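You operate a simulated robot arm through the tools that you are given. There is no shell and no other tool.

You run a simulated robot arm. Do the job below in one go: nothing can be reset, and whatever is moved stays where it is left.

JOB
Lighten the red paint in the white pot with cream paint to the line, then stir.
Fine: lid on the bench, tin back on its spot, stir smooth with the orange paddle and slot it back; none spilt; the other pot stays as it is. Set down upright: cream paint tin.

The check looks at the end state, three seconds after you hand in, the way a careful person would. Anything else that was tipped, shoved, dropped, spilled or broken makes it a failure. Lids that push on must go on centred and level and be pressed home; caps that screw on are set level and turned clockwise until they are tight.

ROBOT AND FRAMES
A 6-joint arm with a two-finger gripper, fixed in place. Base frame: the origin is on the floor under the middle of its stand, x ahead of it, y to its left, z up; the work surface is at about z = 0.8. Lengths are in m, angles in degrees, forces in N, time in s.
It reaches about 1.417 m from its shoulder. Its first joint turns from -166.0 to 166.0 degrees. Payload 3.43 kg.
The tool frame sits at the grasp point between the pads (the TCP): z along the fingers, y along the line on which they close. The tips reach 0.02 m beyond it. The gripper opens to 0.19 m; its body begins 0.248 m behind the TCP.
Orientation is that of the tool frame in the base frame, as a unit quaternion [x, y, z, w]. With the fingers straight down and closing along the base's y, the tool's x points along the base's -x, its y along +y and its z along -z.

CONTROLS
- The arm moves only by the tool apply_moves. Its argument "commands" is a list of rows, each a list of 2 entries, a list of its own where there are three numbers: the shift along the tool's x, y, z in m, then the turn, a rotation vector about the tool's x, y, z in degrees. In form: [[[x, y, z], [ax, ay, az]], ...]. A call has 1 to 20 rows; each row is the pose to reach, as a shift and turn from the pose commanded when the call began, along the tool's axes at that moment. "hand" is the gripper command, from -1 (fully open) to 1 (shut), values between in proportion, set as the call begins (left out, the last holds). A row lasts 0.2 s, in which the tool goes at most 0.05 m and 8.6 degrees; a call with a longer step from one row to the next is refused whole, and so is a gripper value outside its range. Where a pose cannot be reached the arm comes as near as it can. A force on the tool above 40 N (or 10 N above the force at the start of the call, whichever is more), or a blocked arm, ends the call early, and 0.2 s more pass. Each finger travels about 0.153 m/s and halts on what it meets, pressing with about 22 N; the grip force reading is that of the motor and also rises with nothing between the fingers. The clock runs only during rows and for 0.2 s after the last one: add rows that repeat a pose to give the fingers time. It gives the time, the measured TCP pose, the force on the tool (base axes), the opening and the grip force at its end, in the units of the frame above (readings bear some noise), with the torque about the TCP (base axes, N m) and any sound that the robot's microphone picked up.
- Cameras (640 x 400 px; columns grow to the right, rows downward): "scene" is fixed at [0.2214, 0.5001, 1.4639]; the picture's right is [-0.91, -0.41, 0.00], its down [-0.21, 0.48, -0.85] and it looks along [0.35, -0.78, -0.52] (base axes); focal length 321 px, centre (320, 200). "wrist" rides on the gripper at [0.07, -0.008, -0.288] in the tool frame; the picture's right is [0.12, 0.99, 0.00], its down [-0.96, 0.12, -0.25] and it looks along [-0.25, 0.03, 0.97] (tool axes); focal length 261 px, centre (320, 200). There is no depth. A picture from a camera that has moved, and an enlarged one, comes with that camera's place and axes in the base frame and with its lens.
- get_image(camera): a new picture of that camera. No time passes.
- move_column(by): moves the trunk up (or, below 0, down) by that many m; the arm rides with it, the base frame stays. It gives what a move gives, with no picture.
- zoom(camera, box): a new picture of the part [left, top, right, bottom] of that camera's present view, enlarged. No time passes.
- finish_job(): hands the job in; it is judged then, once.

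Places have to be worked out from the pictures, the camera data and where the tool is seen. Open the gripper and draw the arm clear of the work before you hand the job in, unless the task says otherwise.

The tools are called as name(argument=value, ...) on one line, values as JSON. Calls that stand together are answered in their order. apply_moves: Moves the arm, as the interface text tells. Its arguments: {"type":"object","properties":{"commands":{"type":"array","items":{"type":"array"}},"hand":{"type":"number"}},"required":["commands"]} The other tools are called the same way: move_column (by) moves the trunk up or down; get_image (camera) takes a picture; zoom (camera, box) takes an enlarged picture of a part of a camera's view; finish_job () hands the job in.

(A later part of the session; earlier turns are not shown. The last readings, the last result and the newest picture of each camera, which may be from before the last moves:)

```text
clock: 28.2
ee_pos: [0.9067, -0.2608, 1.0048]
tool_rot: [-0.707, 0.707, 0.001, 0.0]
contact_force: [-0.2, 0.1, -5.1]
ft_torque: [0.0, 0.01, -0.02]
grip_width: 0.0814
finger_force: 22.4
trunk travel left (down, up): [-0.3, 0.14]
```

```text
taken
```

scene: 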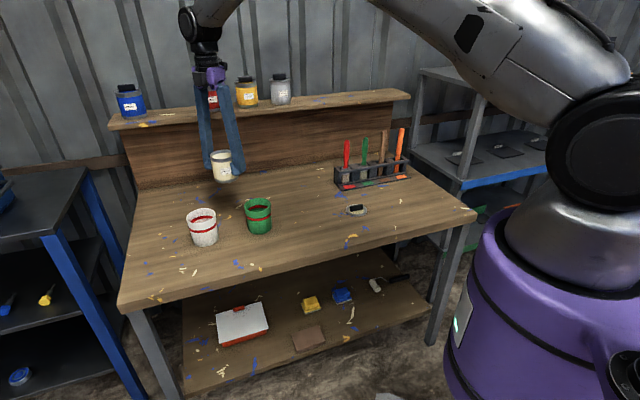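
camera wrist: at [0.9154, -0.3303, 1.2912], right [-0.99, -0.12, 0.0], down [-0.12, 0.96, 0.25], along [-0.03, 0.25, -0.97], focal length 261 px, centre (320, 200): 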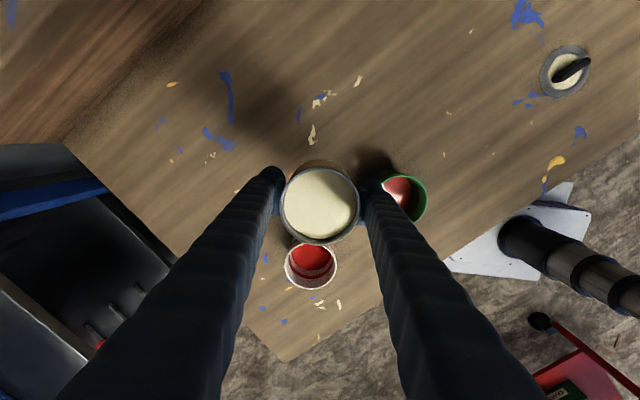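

zoom(camera="wrist", box=[270, 220, 350, 300])

zoom(camera="scene", box=[175, 140, 285, 260])

```text
5.00 times, centred on (310, 260) of wrist
camera zoom: at [0.9154, -0.3303, 1.2912], right [-0.99, -0.12, 0.0], down [-0.12, 0.96, 0.25], along [-0.03, 0.25, -0.97], focal length 1303 px, centre (370, -100)
```

zoom: 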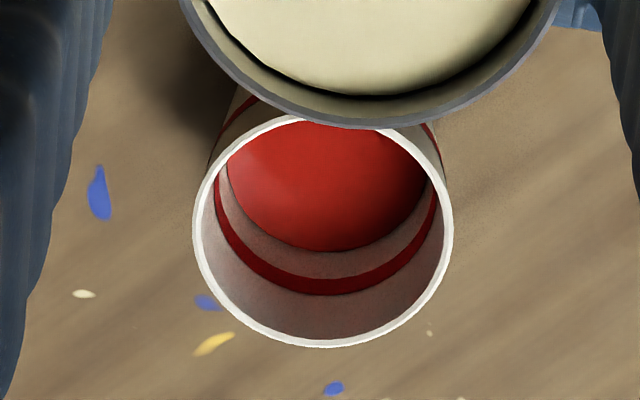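

```text
3.33 times, centred on (230, 200) of scene
camera zoom: at [0.2214, 0.5001, 1.4639], right [-0.91, -0.41, 0.0], down [-0.21, 0.48, -0.85], along [0.35, -0.78, -0.52], focal length 1070 px, centre (620, 200)
```

zoom: 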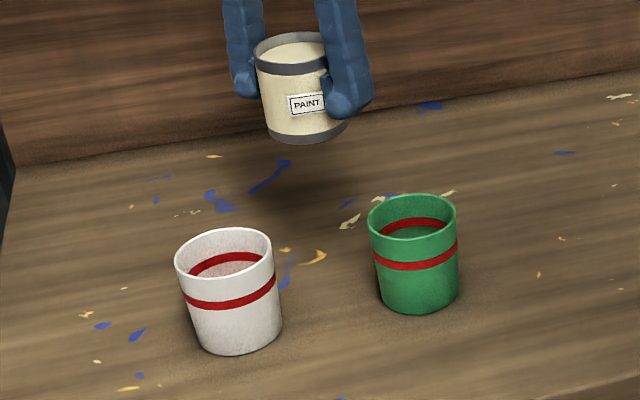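

From the wrist view I get the white pot centre at about (0.9035, -0.112) with its rim at z≈0.894. The inner line spans roughly z=0.852–0.865 and the red paint is at about 0.833. I'll move the tin so its pouring lip sits above the pot, still upright and clear of the rim.

apply_moves(commands=[[[-0.008, 0.0003, 0], [0, 0, 0]], [[-0.024, 0.0008, 0.005], [0, 0, 0]], [[-0.045, 0.0013, 0.017], [0, 0, 0]], [[-0.066, 0.0019, 0.033], [0, 0, 0]], [[-0.083, 0.0024, 0.046], [0, 0, 0]], [[-0.092, 0.0027, 0.052], [0, 0, 0]], [[-0.094, 0.0027, 0.053], [0, 0, 0]], [[-0.094, 0.0027, 0.053], [0, 0, 0]]])

get_image(camera="wrist")

zoom(camera="scene", box=[150, 140, 270, 260])

```text
clock: 30.0
ee_pos: [0.9042, -0.1663, 0.9512]
tool_rot: [0.707, -0.707, -0.001, 0.001]
contact_force: [-0.3, 0.0, -3.3]
ft_torque: [-0.03, 0.0, -0.01]
grip_width: 0.0813
finger_force: 21.7
trunk travel left (down, up): [-0.3, 0.14]
```

```text
taken
camera wrist: at [0.9127, -0.2365, 1.2376], right [-0.99, -0.12, 0.0], down [-0.12, 0.96, 0.25], along [-0.03, 0.25, -0.97], focal length 261 px, centre (320, 200)
```

wrist: 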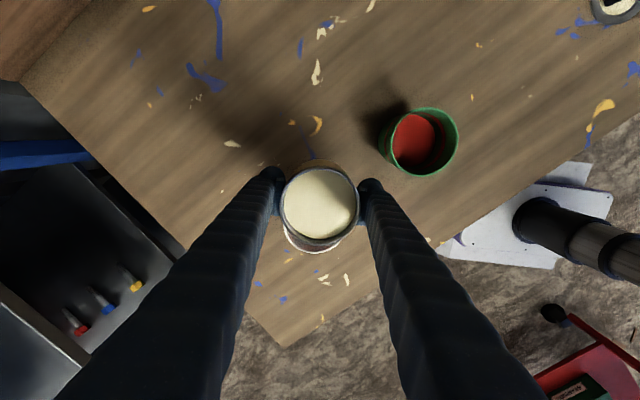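

```text
3.33 times, centred on (210, 200) of scene
camera zoom: at [0.2214, 0.5001, 1.4639], right [-0.91, -0.41, 0.0], down [-0.21, 0.48, -0.85], along [0.35, -0.78, -0.52], focal length 1070 px, centre (687, 200)
```

zoom: 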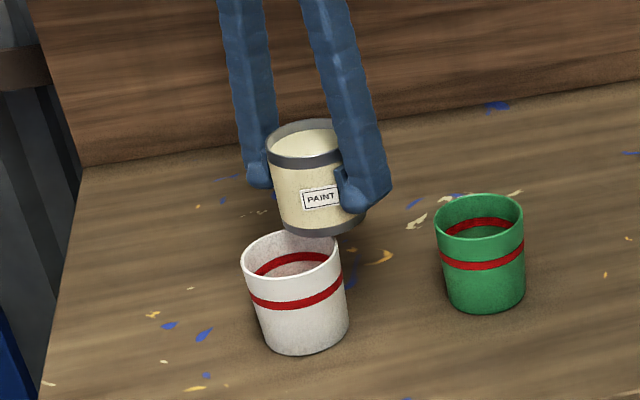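

The force reading dropped to -3.3 N, so I'll take another reading while holding still to make sure the tin isn't touching the pot rim.

apply_moves(commands=[[[0, 0, 0], [0, 0, 0]]])

zoom(camera="scene", box=[185, 170, 235, 220])

zoom(camera="wrist", box=[270, 150, 370, 260])

```text
clock: 30.4
ee_pos: [0.9032, -0.1658, 0.9509]
tool_rot: [0.707, -0.707, -0.001, 0.0]
contact_force: [-0.1, -0.2, -5.3]
ft_torque: [0.02, 0.0, 0.04]
grip_width: 0.0812
finger_force: 21.6
trunk travel left (down, up): [-0.3, 0.14]
```

```text
8.00 times, centred on (210, 195) of scene
camera zoom: at [0.2214, 0.5001, 1.4639], right [-0.91, -0.41, 0.0], down [-0.21, 0.48, -0.85], along [0.35, -0.78, -0.52], focal length 2567 px, centre (1200, 240)
```

zoom: 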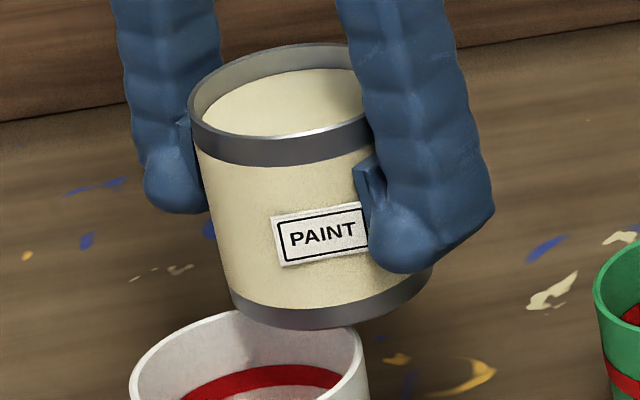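

```text
3.64 times, centred on (320, 205) of wrist
camera zoom: at [0.9127, -0.2366, 1.2377], right [-0.99, -0.12, 0.0], down [-0.12, 0.96, 0.25], along [-0.03, 0.25, -0.97], focal length 948 px, centre (320, 182)
```

zoom: 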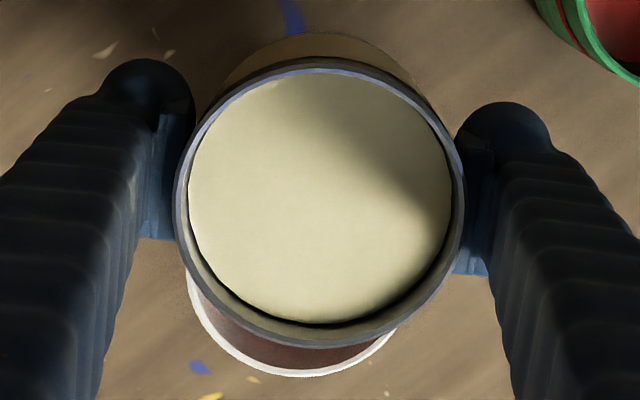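

It reads -5.3 N again, so the tin hangs free and the pot lies under the lip. I'll begin tilting slowly about the lip to 12°.

apply_moves(commands=[[[0.0015, 0, -0.0014], [0, 2, 0]], [[0.003, 0, -0.0028], [0, 4, 0]], [[0.0044, 0, -0.0043], [0, 6, 0]], [[0.0057, 0, -0.0059], [0, 8, 0]], [[0.007, 0, -0.0075], [0, 10, 0]], [[0.0082, 0, -0.0091], [0, 12, 0]], [[0.0082, 0, -0.0091], [0, 12, 0]]])

zoom(camera="wrist", box=[260, 150, 380, 280])

zoom(camera="scene", box=[170, 160, 250, 260])

```text
clock: 32.0
ee_pos: [0.9039, -0.1732, 0.9611]
tool_rot: [-0.703, 0.703, -0.073, -0.075]
contact_force: [0.0, -0.5, -3.9]
ft_torque: [-0.03, -0.03, -0.01]
grip_width: 0.0815
finger_force: 22.1
trunk travel left (down, up): [-0.3, 0.14]
```

```text
3.08 times, centred on (320, 215) of wrist
camera zoom: at [0.9128, -0.1832, 1.2558], right [-0.99, -0.12, 0.03], down [-0.12, 0.99, 0.04], along [-0.03, 0.04, -1.0], focal length 802 px, centre (320, 154)
```

zoom: 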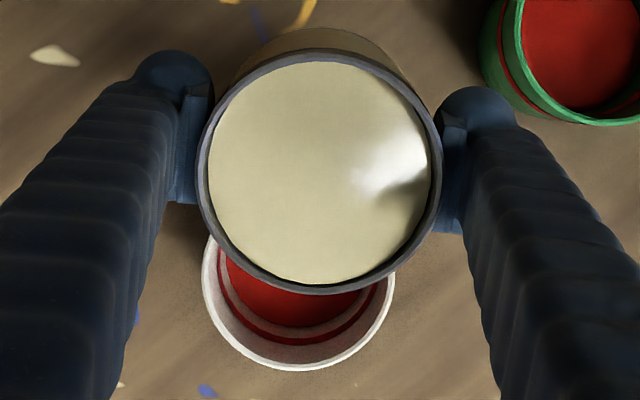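

```text
4.00 times, centred on (210, 210) of scene
camera zoom: at [0.2214, 0.5001, 1.4639], right [-0.91, -0.41, 0.0], down [-0.21, 0.48, -0.85], along [0.35, -0.78, -0.52], focal length 1284 px, centre (760, 160)
```

zoom: 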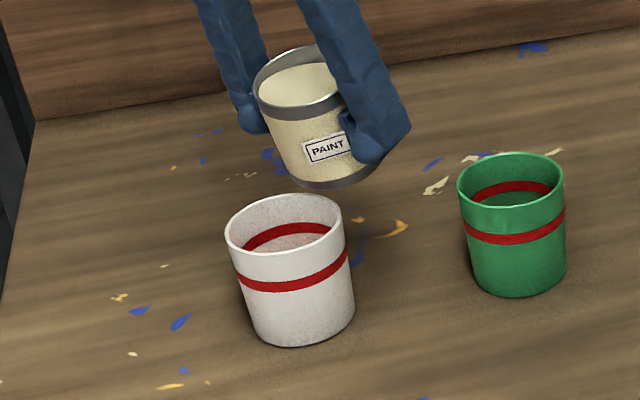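

The tilt goes the right way, and the wrist camera sees lip and pot interior together. I'll add 4° and watch.

apply_moves(commands=[[[0.0015, 0, -0.0014], [0, 2, 0]], [[0.003, 0, -0.0028], [0, 4, 0]], [[0.003, 0, -0.0028], [0, 4, 0]], [[0.003, 0, -0.0028], [0, 4, 0]]])

zoom(camera="wrist", box=[260, 150, 380, 280])

```text
clock: 33.0
ee_pos: [0.9026, -0.1766, 0.9641]
tool_rot: [-0.7, 0.701, -0.097, -0.099]
contact_force: [0.5, -0.4, -5.1]
ft_torque: [0.02, 0.02, 0.0]
grip_width: 0.081
finger_force: 22.2
trunk travel left (down, up): [-0.3, 0.14]
```

```text
3.08 times, centred on (320, 215) of wrist
camera zoom: at [0.9127, -0.165, 1.2587], right [-0.99, -0.11, 0.03], down [-0.12, 0.99, -0.03], along [-0.03, -0.03, -1.0], focal length 802 px, centre (320, 154)
```

zoom: 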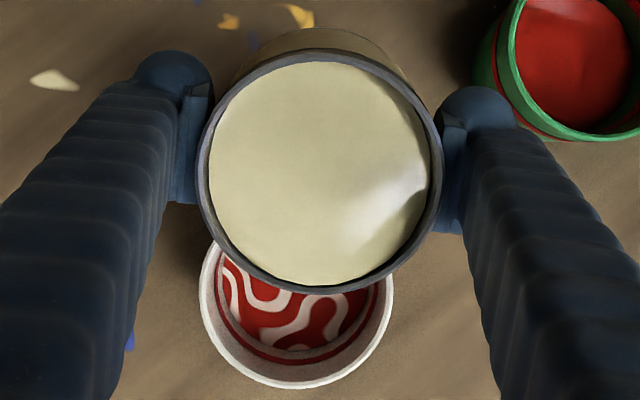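

Cream has begun to go into the pot as swirls. I'll hold still to see whether the flow settles at this tilt.

apply_moves(commands=[[[0, 0, 0], [0, 0, 0]], [[0, 0, 0], [0, 0, 0]], [[0, 0, 0], [0, 0, 0]], [[0, 0, 0], [0, 0, 0]]])

zoom(camera="wrist", box=[260, 150, 380, 280])

zoom(camera="scene", box=[170, 160, 250, 260])

```text
clock: 34.0
ee_pos: [0.9042, -0.1757, 0.9627]
tool_rot: [0.701, -0.7, 0.098, 0.098]
contact_force: [0.7, 1.1, -4.7]
ft_torque: [0.01, 0.0, 0.02]
grip_width: 0.0812
finger_force: 22.3
trunk travel left (down, up): [-0.3, 0.14]
```

```text
3.08 times, centred on (320, 215) of wrist
camera zoom: at [0.9127, -0.1649, 1.2587], right [-0.99, -0.11, 0.03], down [-0.12, 0.99, -0.03], along [-0.03, -0.03, -1.0], focal length 802 px, centre (320, 154)
```

zoom: 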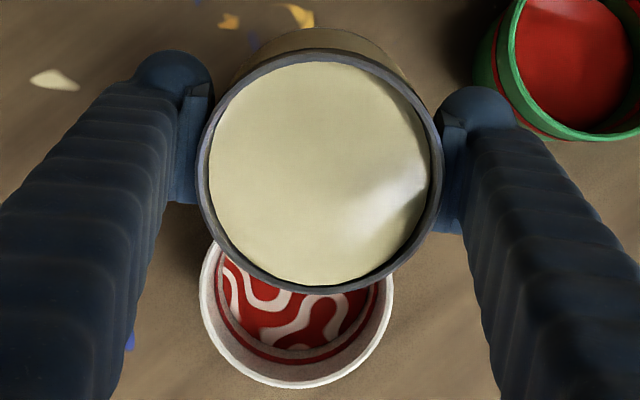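

```text
4.00 times, centred on (210, 210) of scene
camera zoom: at [0.2214, 0.5001, 1.4639], right [-0.91, -0.41, 0.0], down [-0.21, 0.48, -0.85], along [0.35, -0.78, -0.52], focal length 1284 px, centre (760, 160)
```

zoom: 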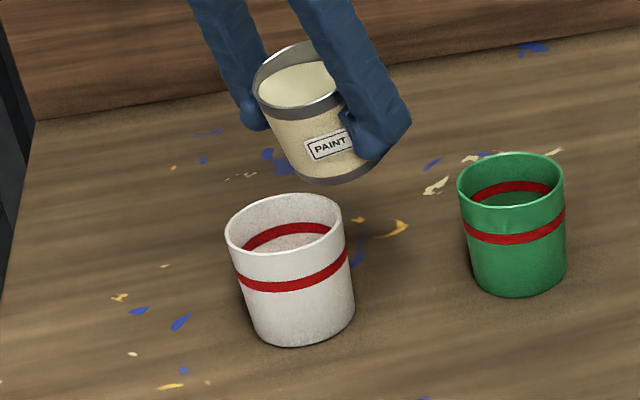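

The flow stops by itself at a fixed tilt, so the angle sets the amount poured. I'll add 8° in slow steps and re-measure.

apply_moves(commands=[[[0.0008, 0, -0.0007], [0, 1, 0]], [[0.0015, 0, -0.0014], [0, 2, 0]], [[0.0022, 0, -0.0021], [0, 3, 0]], [[0.003, 0, -0.0028], [0, 4, 0]], [[0.0037, 0, -0.0036], [0, 5, 0]], [[0.0044, 0, -0.0043], [0, 6, 0]], [[0.0051, 0, -0.0051], [0, 7, 0]], [[0.0057, 0, -0.0059], [0, 8, 0]], [[0.0057, 0, -0.0059], [0, 8, 0]], [[0.0057, 0, -0.0059], [0, 8, 0]], [[0.0057, 0, -0.0059], [0, 8, 0]]])

zoom(camera="wrist", box=[260, 150, 380, 290])

zoom(camera="scene", box=[170, 160, 250, 260])

```text
clock: 36.4
ee_pos: [0.9034, -0.1796, 0.9708]
tool_rot: [-0.691, 0.692, -0.146, -0.148]
contact_force: [0.2, 0.2, -4.1]
ft_torque: [0.02, -0.01, 0.03]
grip_width: 0.0811
finger_force: 22.1
trunk travel left (down, up): [-0.3, 0.14]
```

```text
2.86 times, centred on (320, 220) of wrist
camera zoom: at [0.9126, -0.127, 1.2618], right [-0.99, -0.11, 0.05], down [-0.12, 0.98, -0.17], along [-0.03, -0.17, -0.98], focal length 745 px, centre (320, 143)
```

zoom: 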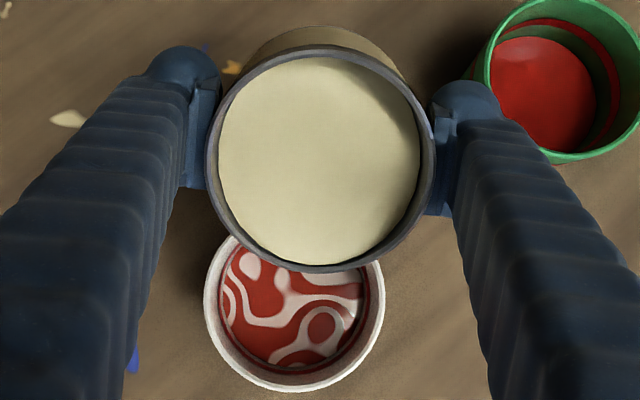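

```text
4.00 times, centred on (210, 210) of scene
camera zoom: at [0.2214, 0.5001, 1.4639], right [-0.91, -0.41, 0.0], down [-0.21, 0.48, -0.85], along [0.35, -0.78, -0.52], focal length 1284 px, centre (760, 160)
```

zoom: 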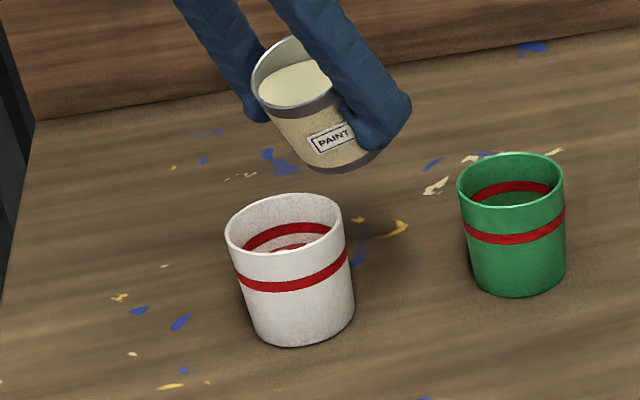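

The surface is now visible in the scene view below the band. I'll zoom in on the pot from both cameras to measure the level against the line.

zoom(camera="scene", box=[222, 205, 258, 230])

zoom(camera="wrist", box=[275, 230, 335, 290])

```text
16.00 times, centred on (240, 218) of scene
camera zoom: at [0.2214, 0.5001, 1.4639], right [-0.91, -0.41, 0.0], down [-0.21, 0.48, -0.85], along [0.35, -0.78, -0.52], focal length 5135 px, centre (1600, -80)
```

zoom: 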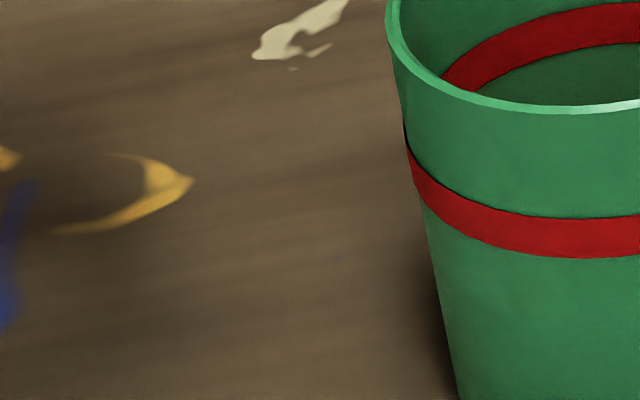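

```text
6.67 times, centred on (305, 260) of wrist
camera zoom: at [0.9126, -0.127, 1.2618], right [-0.99, -0.11, 0.05], down [-0.12, 0.98, -0.17], along [-0.03, -0.17, -0.98], focal length 1738 px, centre (420, -200)
```

zoom: 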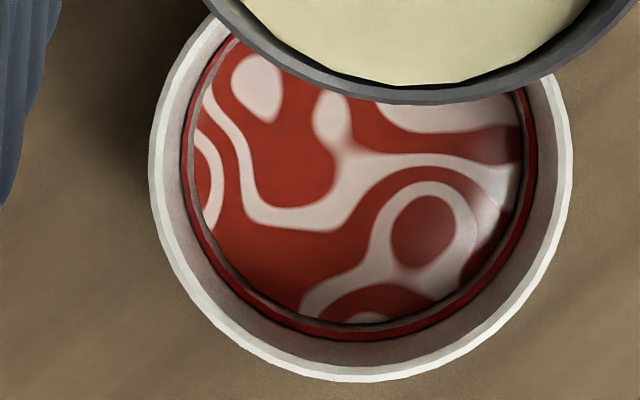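

Close to the line's lower edge already. I'll zoom on the right place in the scene view.

zoom(camera="scene", box=[182, 204, 222, 229])

```text
16.00 times, centred on (202, 216) of scene
camera zoom: at [0.2214, 0.5001, 1.4639], right [-0.91, -0.41, 0.0], down [-0.21, 0.48, -0.85], along [0.35, -0.78, -0.52], focal length 5135 px, centre (2208, -64)
```

zoom: 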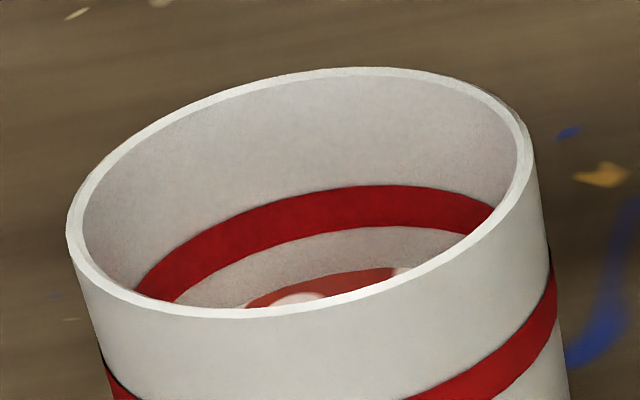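

In this view the paint is about 10 mm below the band's lower edge, and the band is about 10 mm tall. I'll add 10° more slowly, then measure again.

apply_moves(commands=[[[0.0008, 0, -0.0007], [0, 1, 0]], [[0.0015, 0, -0.0014], [0, 2, 0]], [[0.0022, 0, -0.0021], [0, 3, 0]], [[0.003, 0, -0.0028], [0, 4, 0]], [[0.0037, 0, -0.0036], [0, 5, 0]], [[0.0044, 0, -0.0043], [0, 6, 0]], [[0.0051, 0, -0.0051], [0, 7, 0]], [[0.0057, 0, -0.0059], [0, 8, 0]], [[0.0064, 0, -0.0067], [0, 9, 0]], [[0.007, 0, -0.0075], [0, 10, 0]], [[0.007, 0, -0.0075], [0, 10, 0]], [[0.007, 0, -0.0075], [0, 10, 0]], [[0.007, 0, -0.0075], [0, 10, 0]], [[0.007, 0, -0.0075], [0, 10, 0]]])

zoom(camera="scene", box=[182, 204, 222, 229])

get_image(camera="wrist")

zoom(camera="scene", box=[170, 160, 250, 260])

```text
clock: 39.4
ee_pos: [0.905, -0.1815, 0.9809]
tool_rot: [-0.676, 0.677, -0.206, -0.208]
contact_force: [-0.5, -0.1, -4.5]
ft_torque: [0.02, 0.0, -0.02]
grip_width: 0.0812
finger_force: 22.0
trunk travel left (down, up): [-0.3, 0.14]
```

```text
16.00 times, centred on (202, 216) of scene
camera zoom: at [0.2214, 0.5001, 1.4639], right [-0.91, -0.41, 0.0], down [-0.21, 0.48, -0.85], along [0.35, -0.78, -0.52], focal length 5135 px, centre (2208, -64)
```

zoom: 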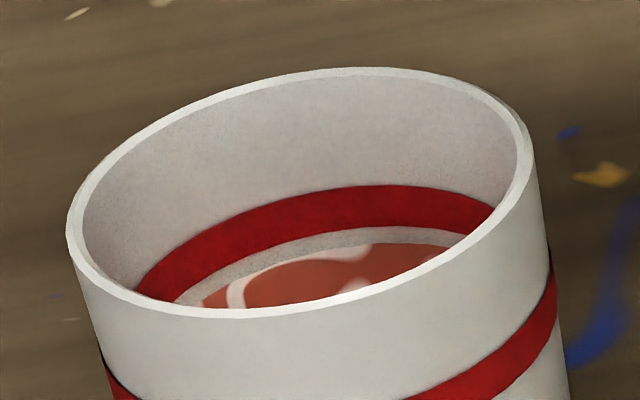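

```text
taken
camera wrist: at [0.9127, -0.0807, 1.258], right [-0.99, -0.1, 0.07], down [-0.12, 0.94, -0.33], along [-0.03, -0.34, -0.94], focal length 261 px, centre (320, 200)
```

wrist: 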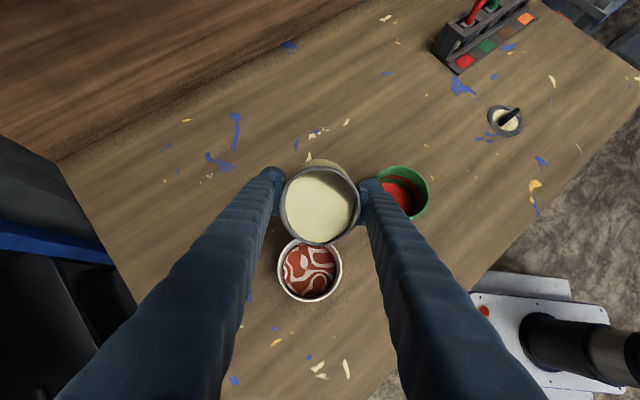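

```text
4.00 times, centred on (210, 210) of scene
camera zoom: at [0.2214, 0.5001, 1.4639], right [-0.91, -0.41, 0.0], down [-0.21, 0.48, -0.85], along [0.35, -0.78, -0.52], focal length 1284 px, centre (760, 160)
```

zoom: 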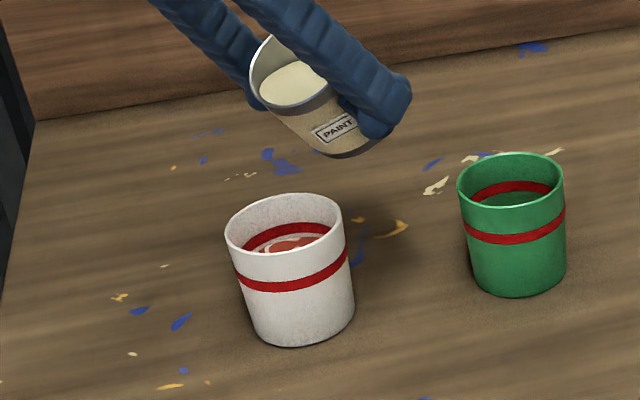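

The level rose about 6 mm for 10° and is now about 4 mm below the band's lower edge. I'll add 6° more and check again.

apply_moves(commands=[[[0.0008, 0, -0.0007], [0, 1, 0]], [[0.0015, 0, -0.0014], [0, 2, 0]], [[0.0022, 0, -0.0021], [0, 3, 0]], [[0.003, 0, -0.0028], [0, 4, 0]], [[0.0037, 0, -0.0036], [0, 5, 0]], [[0.0044, 0, -0.0043], [0, 6, 0]], [[0.0044, 0, -0.0043], [0, 6, 0]], [[0.0044, 0, -0.0043], [0, 6, 0]], [[0.0044, 0, -0.0043], [0, 6, 0]], [[0.0044, 0, -0.0043], [0, 6, 0]]])

zoom(camera="scene", box=[182, 204, 222, 229])

zoom(camera="wrist", box=[260, 160, 370, 310])

```text
clock: 41.6
ee_pos: [0.9033, -0.1834, 0.9873]
tool_rot: [0.665, -0.664, 0.242, 0.242]
contact_force: [-1.4, 0.2, -4.0]
ft_torque: [0.06, -0.02, 0.02]
grip_width: 0.0809
finger_force: 21.6
trunk travel left (down, up): [-0.3, 0.14]
```

```text
16.00 times, centred on (202, 216) of scene
camera zoom: at [0.2214, 0.5001, 1.4639], right [-0.91, -0.41, 0.0], down [-0.21, 0.48, -0.85], along [0.35, -0.78, -0.52], focal length 5135 px, centre (2208, -64)
```

zoom: 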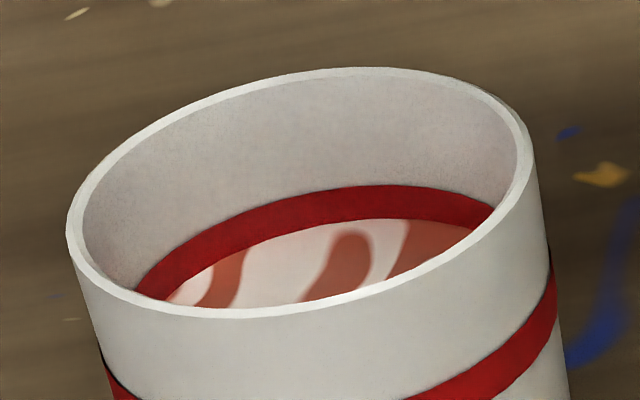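

```text
2.67 times, centred on (315, 235) of wrist
camera zoom: at [0.9124, -0.0535, 1.2518], right [-0.99, -0.09, 0.08], down [-0.12, 0.9, -0.43], along [-0.03, -0.43, -0.9], focal length 695 px, centre (333, 107)
```

zoom: 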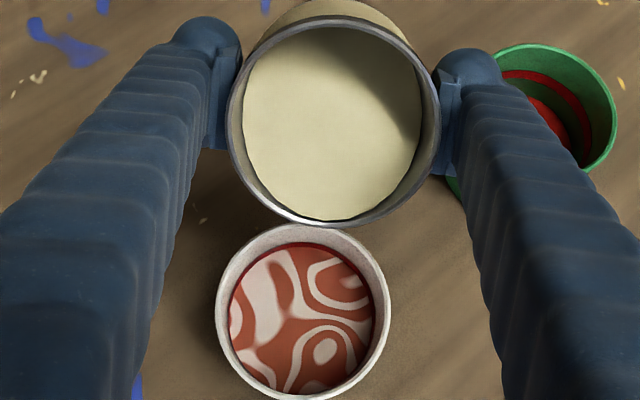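

The level is now inside the band near its lower edge. About 2.5° more should bring it to the middle.

apply_moves(commands=[[[0.0008, 0, -0.0007], [0, 1, 0]], [[0.0015, 0, -0.0014], [0, 2, 0]], [[0.0019, 0, -0.0018], [0, 2.5, 0]], [[0.0019, 0, -0.0018], [0, 2.5, 0]], [[0.0019, 0, -0.0018], [0, 2.5, 0]], [[0.0019, 0, -0.0018], [0, 2.5, 0]], [[0.0019, 0, -0.0018], [0, 2.5, 0]]])

zoom(camera="scene", box=[182, 204, 222, 229])

zoom(camera="wrist", box=[260, 160, 370, 310])

```text
clock: 43.2
ee_pos: [0.9047, -0.1855, 0.99]
tool_rot: [0.659, -0.659, 0.256, 0.256]
contact_force: [0.7, 0.7, -3.8]
ft_torque: [0.02, -0.01, 0.02]
grip_width: 0.0808
finger_force: 21.5
trunk travel left (down, up): [-0.3, 0.14]
```

```text
16.00 times, centred on (202, 216) of scene
camera zoom: at [0.2214, 0.5001, 1.4639], right [-0.91, -0.41, 0.0], down [-0.21, 0.48, -0.85], along [0.35, -0.78, -0.52], focal length 5135 px, centre (2208, -64)
```

zoom: 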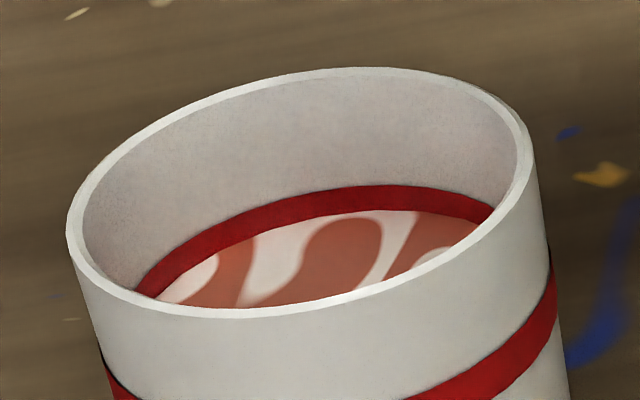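

```text
2.67 times, centred on (315, 235) of wrist
camera zoom: at [0.9125, -0.0425, 1.2486], right [-0.99, -0.09, 0.08], down [-0.12, 0.88, -0.47], along [-0.03, -0.47, -0.88], focal length 695 px, centre (333, 107)
```

zoom: 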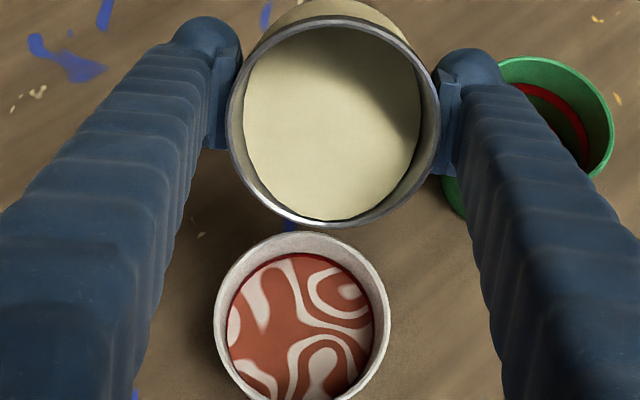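

The level is about 1 mm below the band's centre, so one last degree will bring it there.

apply_moves(commands=[[[0.0004, 0, -0.0003], [0, 0.5, 0]], [[0.0008, 0, -0.0007], [0, 1, 0]], [[0.0008, 0, -0.0007], [0, 1, 0]], [[0.0008, 0, -0.0007], [0, 1, 0]], [[0.0008, 0, -0.0007], [0, 1, 0]], [[0.0008, 0, -0.0007], [0, 1, 0]]])

zoom(camera="scene", box=[182, 204, 222, 229])

```text
clock: 44.6
ee_pos: [0.9029, -0.1846, 0.99]
tool_rot: [0.657, -0.656, 0.262, 0.263]
contact_force: [-0.8, -0.3, -4.6]
ft_torque: [0.04, 0.03, -0.01]
grip_width: 0.0809
finger_force: 22.2
trunk travel left (down, up): [-0.3, 0.14]
```

```text
16.00 times, centred on (202, 216) of scene
camera zoom: at [0.2214, 0.5001, 1.4639], right [-0.91, -0.41, 0.0], down [-0.21, 0.48, -0.85], along [0.35, -0.78, -0.52], focal length 5135 px, centre (2208, -64)
```

zoom: 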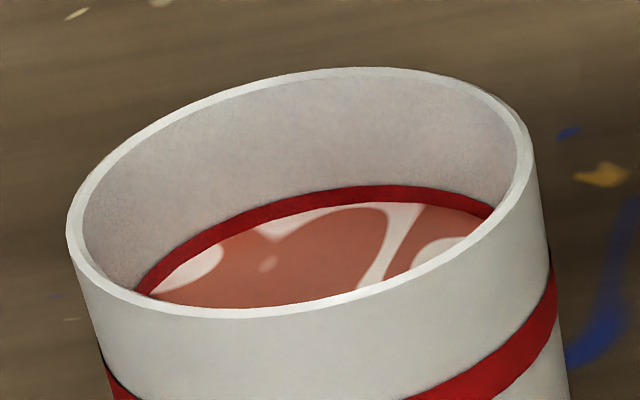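

The paint surface is now level with the middle of the line band. I'll tilt the tin back upright about the same lip point.

apply_moves(commands=[[[-0.0023, 0, 0.002], [0, -3, 0]], [[-0.0056, 0, 0.0044], [0, -7, 0]], [[-0.0099, 0, 0.0072], [0, -12, 0]], [[-0.0145, 0, 0.0095], [0, -17, 0]], [[-0.0192, 0, 0.0114], [0, -22, 0]], [[-0.0241, 0, 0.013], [0, -27, 0]], [[-0.0291, 0, 0.014], [0, -32, 0]], [[-0.0342, 0, 0.0147], [0, -37, 0]], [[-0.0382, 0, 0.0149], [0, -41, 0]], [[-0.0408, 0, 0.0149], [0, -43.5, 0]], [[-0.0408, 0, 0.0149], [0, -43.5, 0]], [[-0.0408, 0, 0.0149], [0, -43.5, 0]]])

zoom(camera="scene", box=[170, 160, 250, 260])

get_image(camera="wrist")

zoom(camera="scene", box=[182, 204, 222, 229])

```text
clock: 47.2
ee_pos: [0.9028, -0.1655, 0.9519]
tool_rot: [0.708, -0.707, 0.0, 0.0]
contact_force: [0.0, 0.1, -4.0]
ft_torque: [-0.03, 0.0, 0.01]
grip_width: 0.081
finger_force: 22.0
trunk travel left (down, up): [-0.3, 0.14]
```

```text
4.00 times, centred on (210, 210) of scene
camera zoom: at [0.2214, 0.5001, 1.4639], right [-0.91, -0.41, 0.0], down [-0.21, 0.48, -0.85], along [0.35, -0.78, -0.52], focal length 1284 px, centre (760, 160)
```

zoom: 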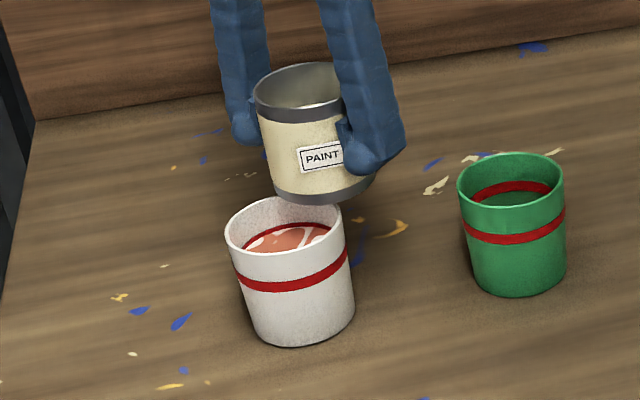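

```text
taken
camera wrist: at [0.9126, -0.2361, 1.2388], right [-0.99, -0.12, 0.0], down [-0.12, 0.96, 0.25], along [-0.03, 0.25, -0.97], focal length 261 px, centre (320, 200)
```

wrist: 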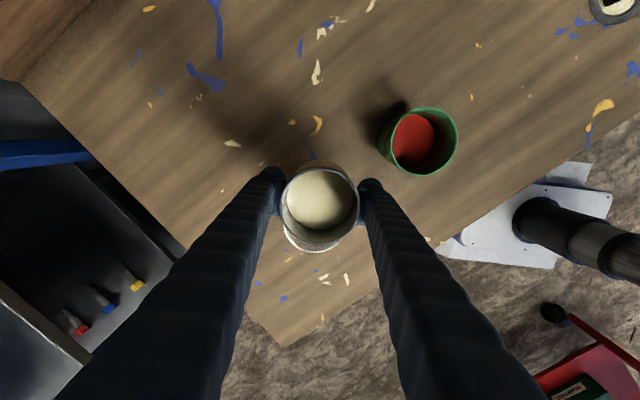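

```text
16.00 times, centred on (202, 216) of scene
camera zoom: at [0.2214, 0.5001, 1.4639], right [-0.91, -0.41, 0.0], down [-0.21, 0.48, -0.85], along [0.35, -0.78, -0.52], focal length 5135 px, centre (2208, -64)
```

zoom: 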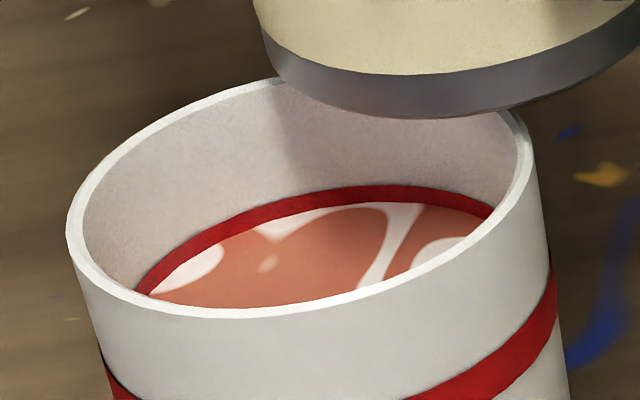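

The tin is upright again and nothing appears spilt. I'll lift clear and carry it back along the rear side of the green pot to above its own spot.

apply_moves(commands=[[[0, 0, -0.01], [0, 0, 0]], [[0, 0, -0.03], [0, 0, 0]], [[0.01, 0, -0.05], [0, 0, 0]], [[0.03, 0, -0.055], [0, 0, 0]], [[0.06, 0, -0.055], [0, 0, 0]], [[0.085, 0.005, -0.055], [0, 0, 0]], [[0.1, 0.02, -0.055], [0, 0, 0]], [[0.114, 0.045, -0.055], [0, 0, 0]], [[0.126, 0.072, -0.055], [0, 0, 0]], [[0.139, 0.101, -0.055], [0, 0, 0]], [[0.152, 0.13, -0.055], [0, 0, 0]], [[0.165, 0.159, -0.055], [0, 0, 0]], [[0.178, 0.188, -0.055], [0, 0, 0]], [[0.19, 0.215, -0.055], [0, 0, 0]], [[0.2, 0.238, -0.055], [0, 0, 0]], [[0.207, 0.254, -0.055], [0, 0, 0]], [[0.2098, 0.2613, -0.055], [0, 0, 0]], [[0.2098, 0.2613, -0.055], [0, 0, 0]]])

get_image(camera="wrist")

get_image(camera="scene")

```text
clock: 51.0
ee_pos: [0.6435, -0.3754, 1.0068]
tool_rot: [0.707, -0.707, -0.001, 0.001]
contact_force: [0.7, 0.9, -2.7]
ft_torque: [-0.05, 0.04, -0.04]
grip_width: 0.0806
finger_force: 21.9
trunk travel left (down, up): [-0.3, 0.14]
```

```text
taken
camera wrist: at [0.6518, -0.446, 1.2937], right [-0.99, -0.12, 0.0], down [-0.12, 0.96, 0.25], along [-0.03, 0.25, -0.97], focal length 261 px, centre (320, 200)
```

wrist: 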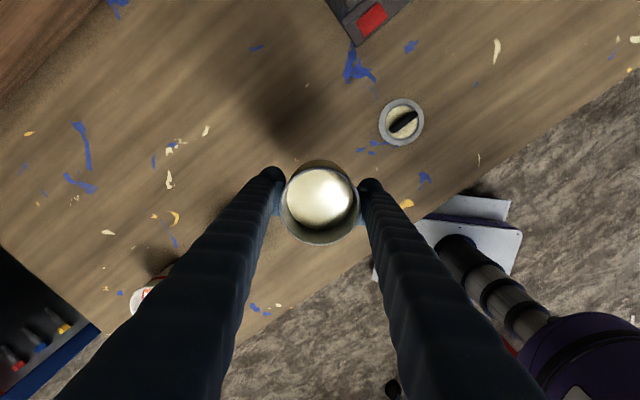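

```text
taken
```

scene: 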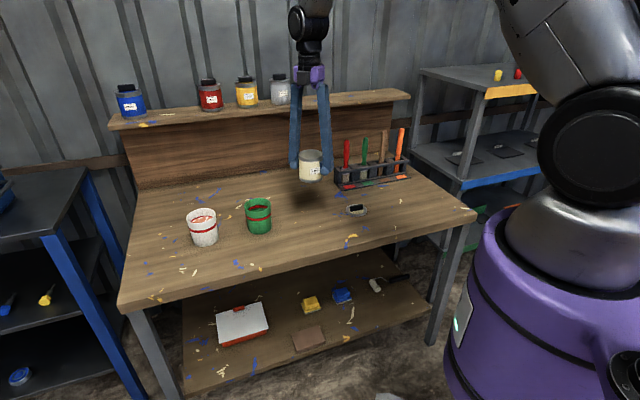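

The tin is over its spot and the position agrees with the original grip pose within 1 mm. I'll lower it smoothly to just above the bench.

apply_moves(commands=[[[-0.0004, 0.0005, 0.01], [0, 0, 0]], [[-0.0004, 0.0005, 0.03], [0, 0, 0]], [[-0.0004, 0.0005, 0.055], [0, 0, 0]], [[-0.0004, 0.0005, 0.08], [0, 0, 0]], [[-0.0004, 0.0005, 0.105], [0, 0, 0]], [[-0.0004, 0.0005, 0.126], [0, 0, 0]], [[-0.0004, 0.0005, 0.142], [0, 0, 0]], [[-0.0004, 0.0005, 0.152], [0, 0, 0]], [[-0.0004, 0.0005, 0.157], [0, 0, 0]], [[-0.0004, 0.0005, 0.157], [0, 0, 0]]])

apply_moves(commands=[[[0, 0, 0.002], [0, 0, 0]], [[0, 0, 0.003], [0, 0, 0]]])

zoom(camera="scene", box=[275, 170, 350, 230])

zoom(camera="wrist", box=[250, 140, 390, 260])

```text
clock: 53.2
ee_pos: [0.642, -0.3742, 0.8495]
tool_rot: [0.707, -0.707, 0.0, 0.0]
contact_force: [0.4, -0.7, -3.0]
ft_torque: [-0.02, 0.02, -0.02]
grip_width: 0.0806
finger_force: 21.7
trunk travel left (down, up): [-0.3, 0.14]
```

```text
clock: 53.8
ee_pos: [0.6414, -0.3736, 0.8466]
tool_rot: [-0.706, 0.708, 0.0, 0.0]
contact_force: [-0.1, 0.2, -3.8]
ft_torque: [0.01, -0.01, 0.0]
grip_width: 0.0805
finger_force: 21.9
trunk travel left (down, up): [-0.3, 0.14]
```

```text
6.67 times, centred on (312, 200) of scene
camera zoom: at [0.2214, 0.5001, 1.4639], right [-0.91, -0.41, 0.0], down [-0.21, 0.48, -0.85], along [0.35, -0.78, -0.52], focal length 2139 px, centre (370, 200)
```

zoom: 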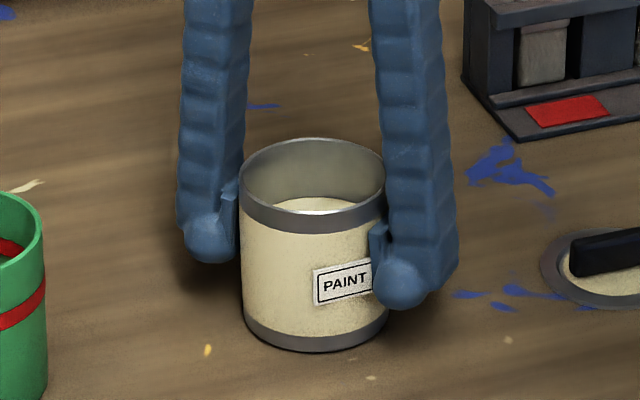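

```text
3.33 times, centred on (320, 200) of wrist
camera zoom: at [0.6506, -0.4455, 1.1341], right [-0.99, -0.12, 0.0], down [-0.12, 0.96, 0.25], along [-0.03, 0.25, -0.97], focal length 869 px, centre (320, 200)
```

zoom: 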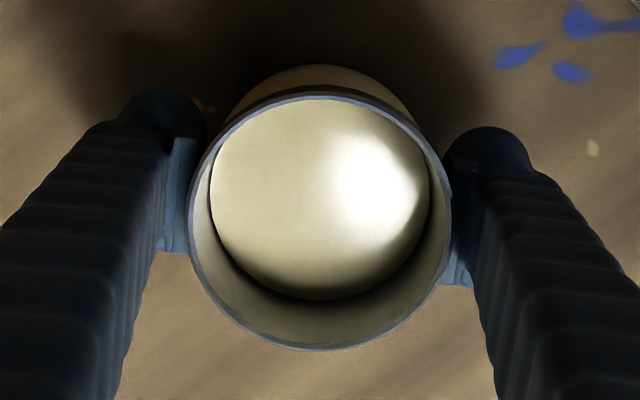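

The tin is 1–2 mm above the bench and matches the original picture. I'll lower the last bit in 1 mm steps until the weight comes off.

apply_moves(commands=[[[0, -0.0006, 0.001], [0, 0, 0]], [[0, -0.0006, 0.0015], [0, 0, 0]]])

apply_moves(commands=[[[0, 0, 0.001], [0, 0, 0]], [[0, 0, 0.001], [0, 0, 0]]])

```text
clock: 54.4
ee_pos: [0.643, -0.3745, 0.8464]
tool_rot: [0.707, -0.707, 0.001, 0.0]
contact_force: [-3.9, 2.4, 12.2]
ft_torque: [-0.37, 0.11, -0.14]
grip_width: 0.0805
finger_force: 22.4
trunk travel left (down, up): [-0.3, 0.14]
```

```text
clock: 55.0
ee_pos: [0.6418, -0.374, 0.8448]
tool_rot: [0.707, -0.707, 0.0, -0.001]
contact_force: [-3.2, 1.4, 18.4]
ft_torque: [-0.12, -0.02, -0.19]
grip_width: 0.0804
finger_force: 22.1
trunk travel left (down, up): [-0.3, 0.14]
```

The tin is on the bench (18 N). I'll ease off by 1 mm, open the fingers just clear of it, then rise straight up.

apply_moves(commands=[[[0, 0, -0.001], [0, 0, 0]], [[0, 0, -0.001], [0, 0, 0]]])

apply_moves(commands=[[[0, 0, 0], [0, 0, 0]], [[0, 0, 0], [0, 0, 0]], [[0, 0, 0], [0, 0, 0]]], hand=-0.3)

zoom(camera="scene", box=[275, 170, 350, 230])

zoom(camera="wrist", box=[220, 120, 420, 280])

```text
clock: 55.6
ee_pos: [0.6427, -0.3749, 0.8453]
tool_rot: [-0.707, 0.707, 0.0, 0.0]
contact_force: [-0.1, -0.3, 8.0]
ft_torque: [-0.15, -0.16, -0.04]
grip_width: 0.0803
finger_force: 21.7
trunk travel left (down, up): [-0.3, 0.14]
```

```text
clock: 56.4
ee_pos: [0.6429, -0.3753, 0.8451]
tool_rot: [-0.707, 0.707, 0.0, 0.0]
contact_force: [-0.6, 0.2, -1.1]
ft_torque: [-0.02, -0.02, -0.01]
grip_width: 0.1233
finger_force: 0.1
trunk travel left (down, up): [-0.3, 0.14]
```

```text
6.67 times, centred on (312, 200) of scene
camera zoom: at [0.2214, 0.5001, 1.4639], right [-0.91, -0.41, 0.0], down [-0.21, 0.48, -0.85], along [0.35, -0.78, -0.52], focal length 2139 px, centre (370, 200)
```

zoom: 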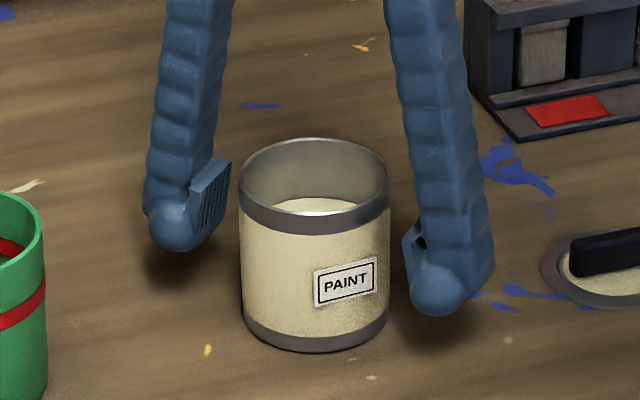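

```text
2.50 times, centred on (320, 200) of wrist
camera zoom: at [0.6509, -0.4456, 1.1326], right [-0.99, -0.12, 0.0], down [-0.12, 0.96, 0.25], along [-0.03, 0.25, -0.97], focal length 652 px, centre (320, 200)
```

zoom: 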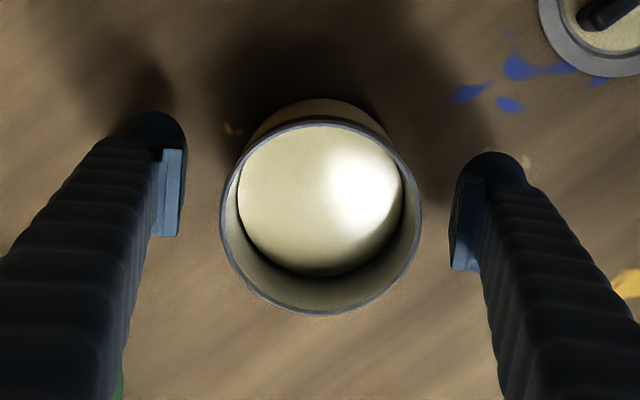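

The tin stands in its original place, upright. I'll rise straight up, then move over the rack near the orange paddle, turning the gripper to line up with the bench, and look from above.

apply_moves(commands=[[[0, 0, -0.02], [0, 0, 0]], [[0, 0, -0.06], [0, 0, 0]], [[0, 0, -0.105], [0, 0, 0]], [[0, 0, -0.15], [0, 0, 0]], [[0, 0, -0.195], [0, 0, 0]], [[0, 0, -0.24], [0, 0, 0]], [[0, 0, -0.285], [0, 0, 0]], [[0.02, 0.009, -0.32], [0, 0, 2]], [[0.055, 0.024, -0.335], [0, 0, 5]], [[0.095, 0.042, -0.335], [0, 0, 9]], [[0.135, 0.06, -0.335], [0, 0, 14]], [[0.175, 0.078, -0.335], [0, 0, 19]], [[0.215, 0.096, -0.335], [0, 0, 24]], [[0.255, 0.114, -0.335], [0, 0, 29]], [[0.295, 0.132, -0.335], [0, 0, 34]], [[0.33, 0.148, -0.335], [0, 0, 39]], [[0.355, 0.16, -0.335], [0, 0, 43]], [[0.37, 0.166, -0.335], [0, 0, 46]], [[0.37, 0.166, -0.335], [0, 0, 46]]])

get_image(camera="wrist")

get_image(camera="scene")

```text
clock: 60.4
ee_pos: [0.4768, -0.7451, 1.1799]
tool_rot: [-0.375, 0.927, 0.0, 0.001]
contact_force: [0.4, 0.6, -1.1]
ft_torque: [0.02, 0.0, 0.01]
grip_width: 0.1234
finger_force: 0.0
trunk travel left (down, up): [-0.3, 0.14]
```

```text
taken
camera wrist: at [0.432, -0.8006, 1.4676], right [-0.78, 0.63, 0.0], down [0.61, 0.75, 0.25], along [0.16, 0.19, -0.97], focal length 261 px, centre (320, 200)
```

wrist: 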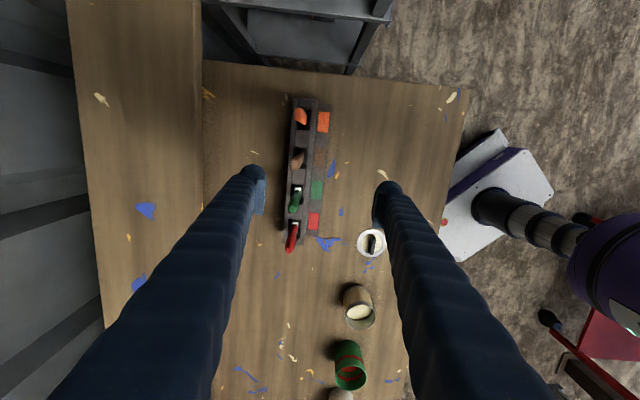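

```text
taken
```

scene: 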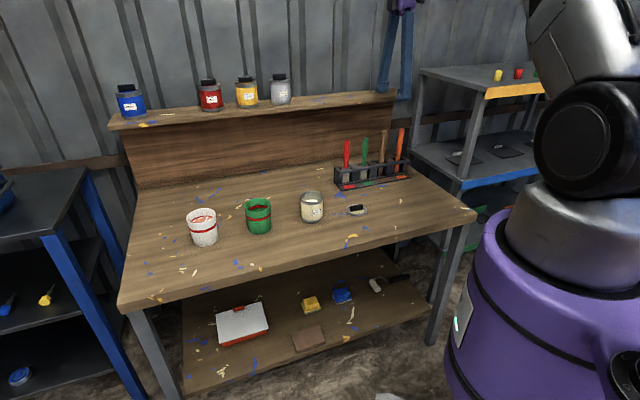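

I have a good overhead view of the rack. I'll zoom in on the paddles for exact positions and cross-sections.

zoom(camera="wrist", box=[260, 85, 350, 175])

zoom(camera="scene", box=[370, 115, 420, 195])

```text
4.44 times, centred on (305, 130) of wrist
camera zoom: at [0.432, -0.8006, 1.4676], right [-0.78, 0.63, 0.0], down [0.61, 0.75, 0.25], along [0.16, 0.19, -0.97], focal length 1158 px, centre (387, 511)
```

zoom: 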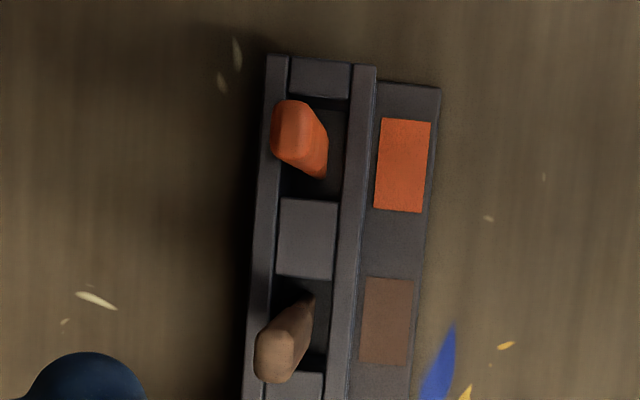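

```text
5.00 times, centred on (395, 155) of scene
camera zoom: at [0.2214, 0.5001, 1.4639], right [-0.91, -0.41, 0.0], down [-0.21, 0.48, -0.85], along [0.35, -0.78, -0.52], focal length 1605 px, centre (-55, 425)
```

zoom: 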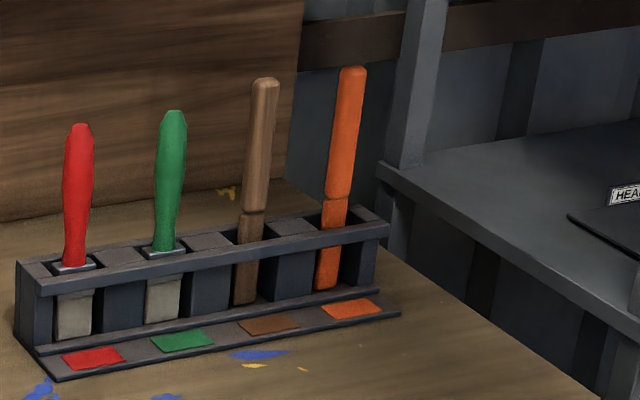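

The orange paddle stands upright at about (0.439, -0.844). It is roughly 23 mm wide along the rack and 16 mm thick across it, so my current closing direction suits it. I'll move over it, narrow the opening and look again from lower down.

apply_moves(commands=[[[0.03, -0.014, 0], [0, 0, 0]], [[0.065, -0.03, 0], [0, 0, 0]], [[0.0955, -0.0445, 0], [0, 0, 0]], [[0.0955, -0.0445, 0.03], [0, 0, 0]], [[0.0955, -0.0445, 0.06], [0, 0, 0]], [[0.0955, -0.0445, 0.08], [0, 0, 0]], [[0.0955, -0.0445, 0.08], [0, 0, 0]]], hand=0.2)

zoom(camera="wrist", box=[250, 120, 390, 240])

zoom(camera="scene", box=[350, 80, 450, 195])

```text
clock: 62.0
ee_pos: [0.4379, -0.8436, 1.1007]
tool_rot: [-0.375, 0.927, 0.0, -0.001]
contact_force: [1.1, 0.3, 0.2]
ft_torque: [0.0, -0.05, -0.03]
grip_width: 0.076
finger_force: 0.1
trunk travel left (down, up): [-0.3, 0.14]
```

```text
3.33 times, centred on (320, 180) of wrist
camera zoom: at [0.3936, -0.8986, 1.3881], right [-0.78, 0.63, 0.0], down [0.61, 0.75, 0.25], along [0.16, 0.19, -0.97], focal length 869 px, centre (320, 267)
```

zoom: 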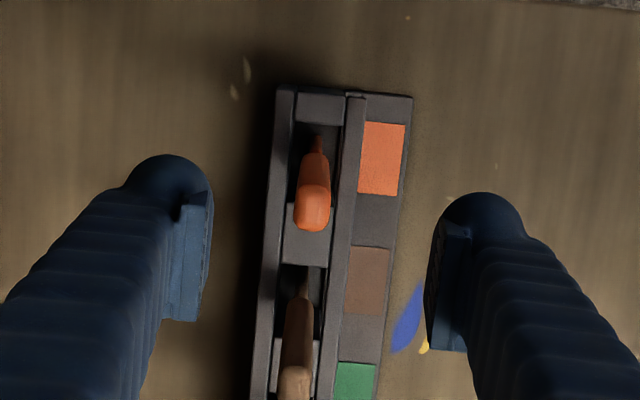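

```text
3.48 times, centred on (400, 138) of scene
camera zoom: at [0.2214, 0.5001, 1.4639], right [-0.91, -0.41, 0.0], down [-0.21, 0.48, -0.85], along [0.35, -0.78, -0.52], focal length 1116 px, centre (42, 417)
```

zoom: 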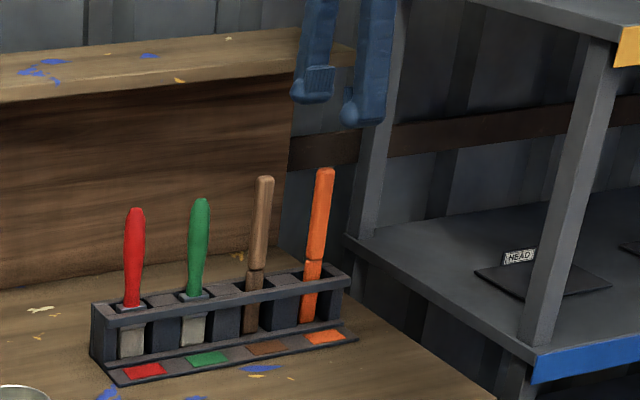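

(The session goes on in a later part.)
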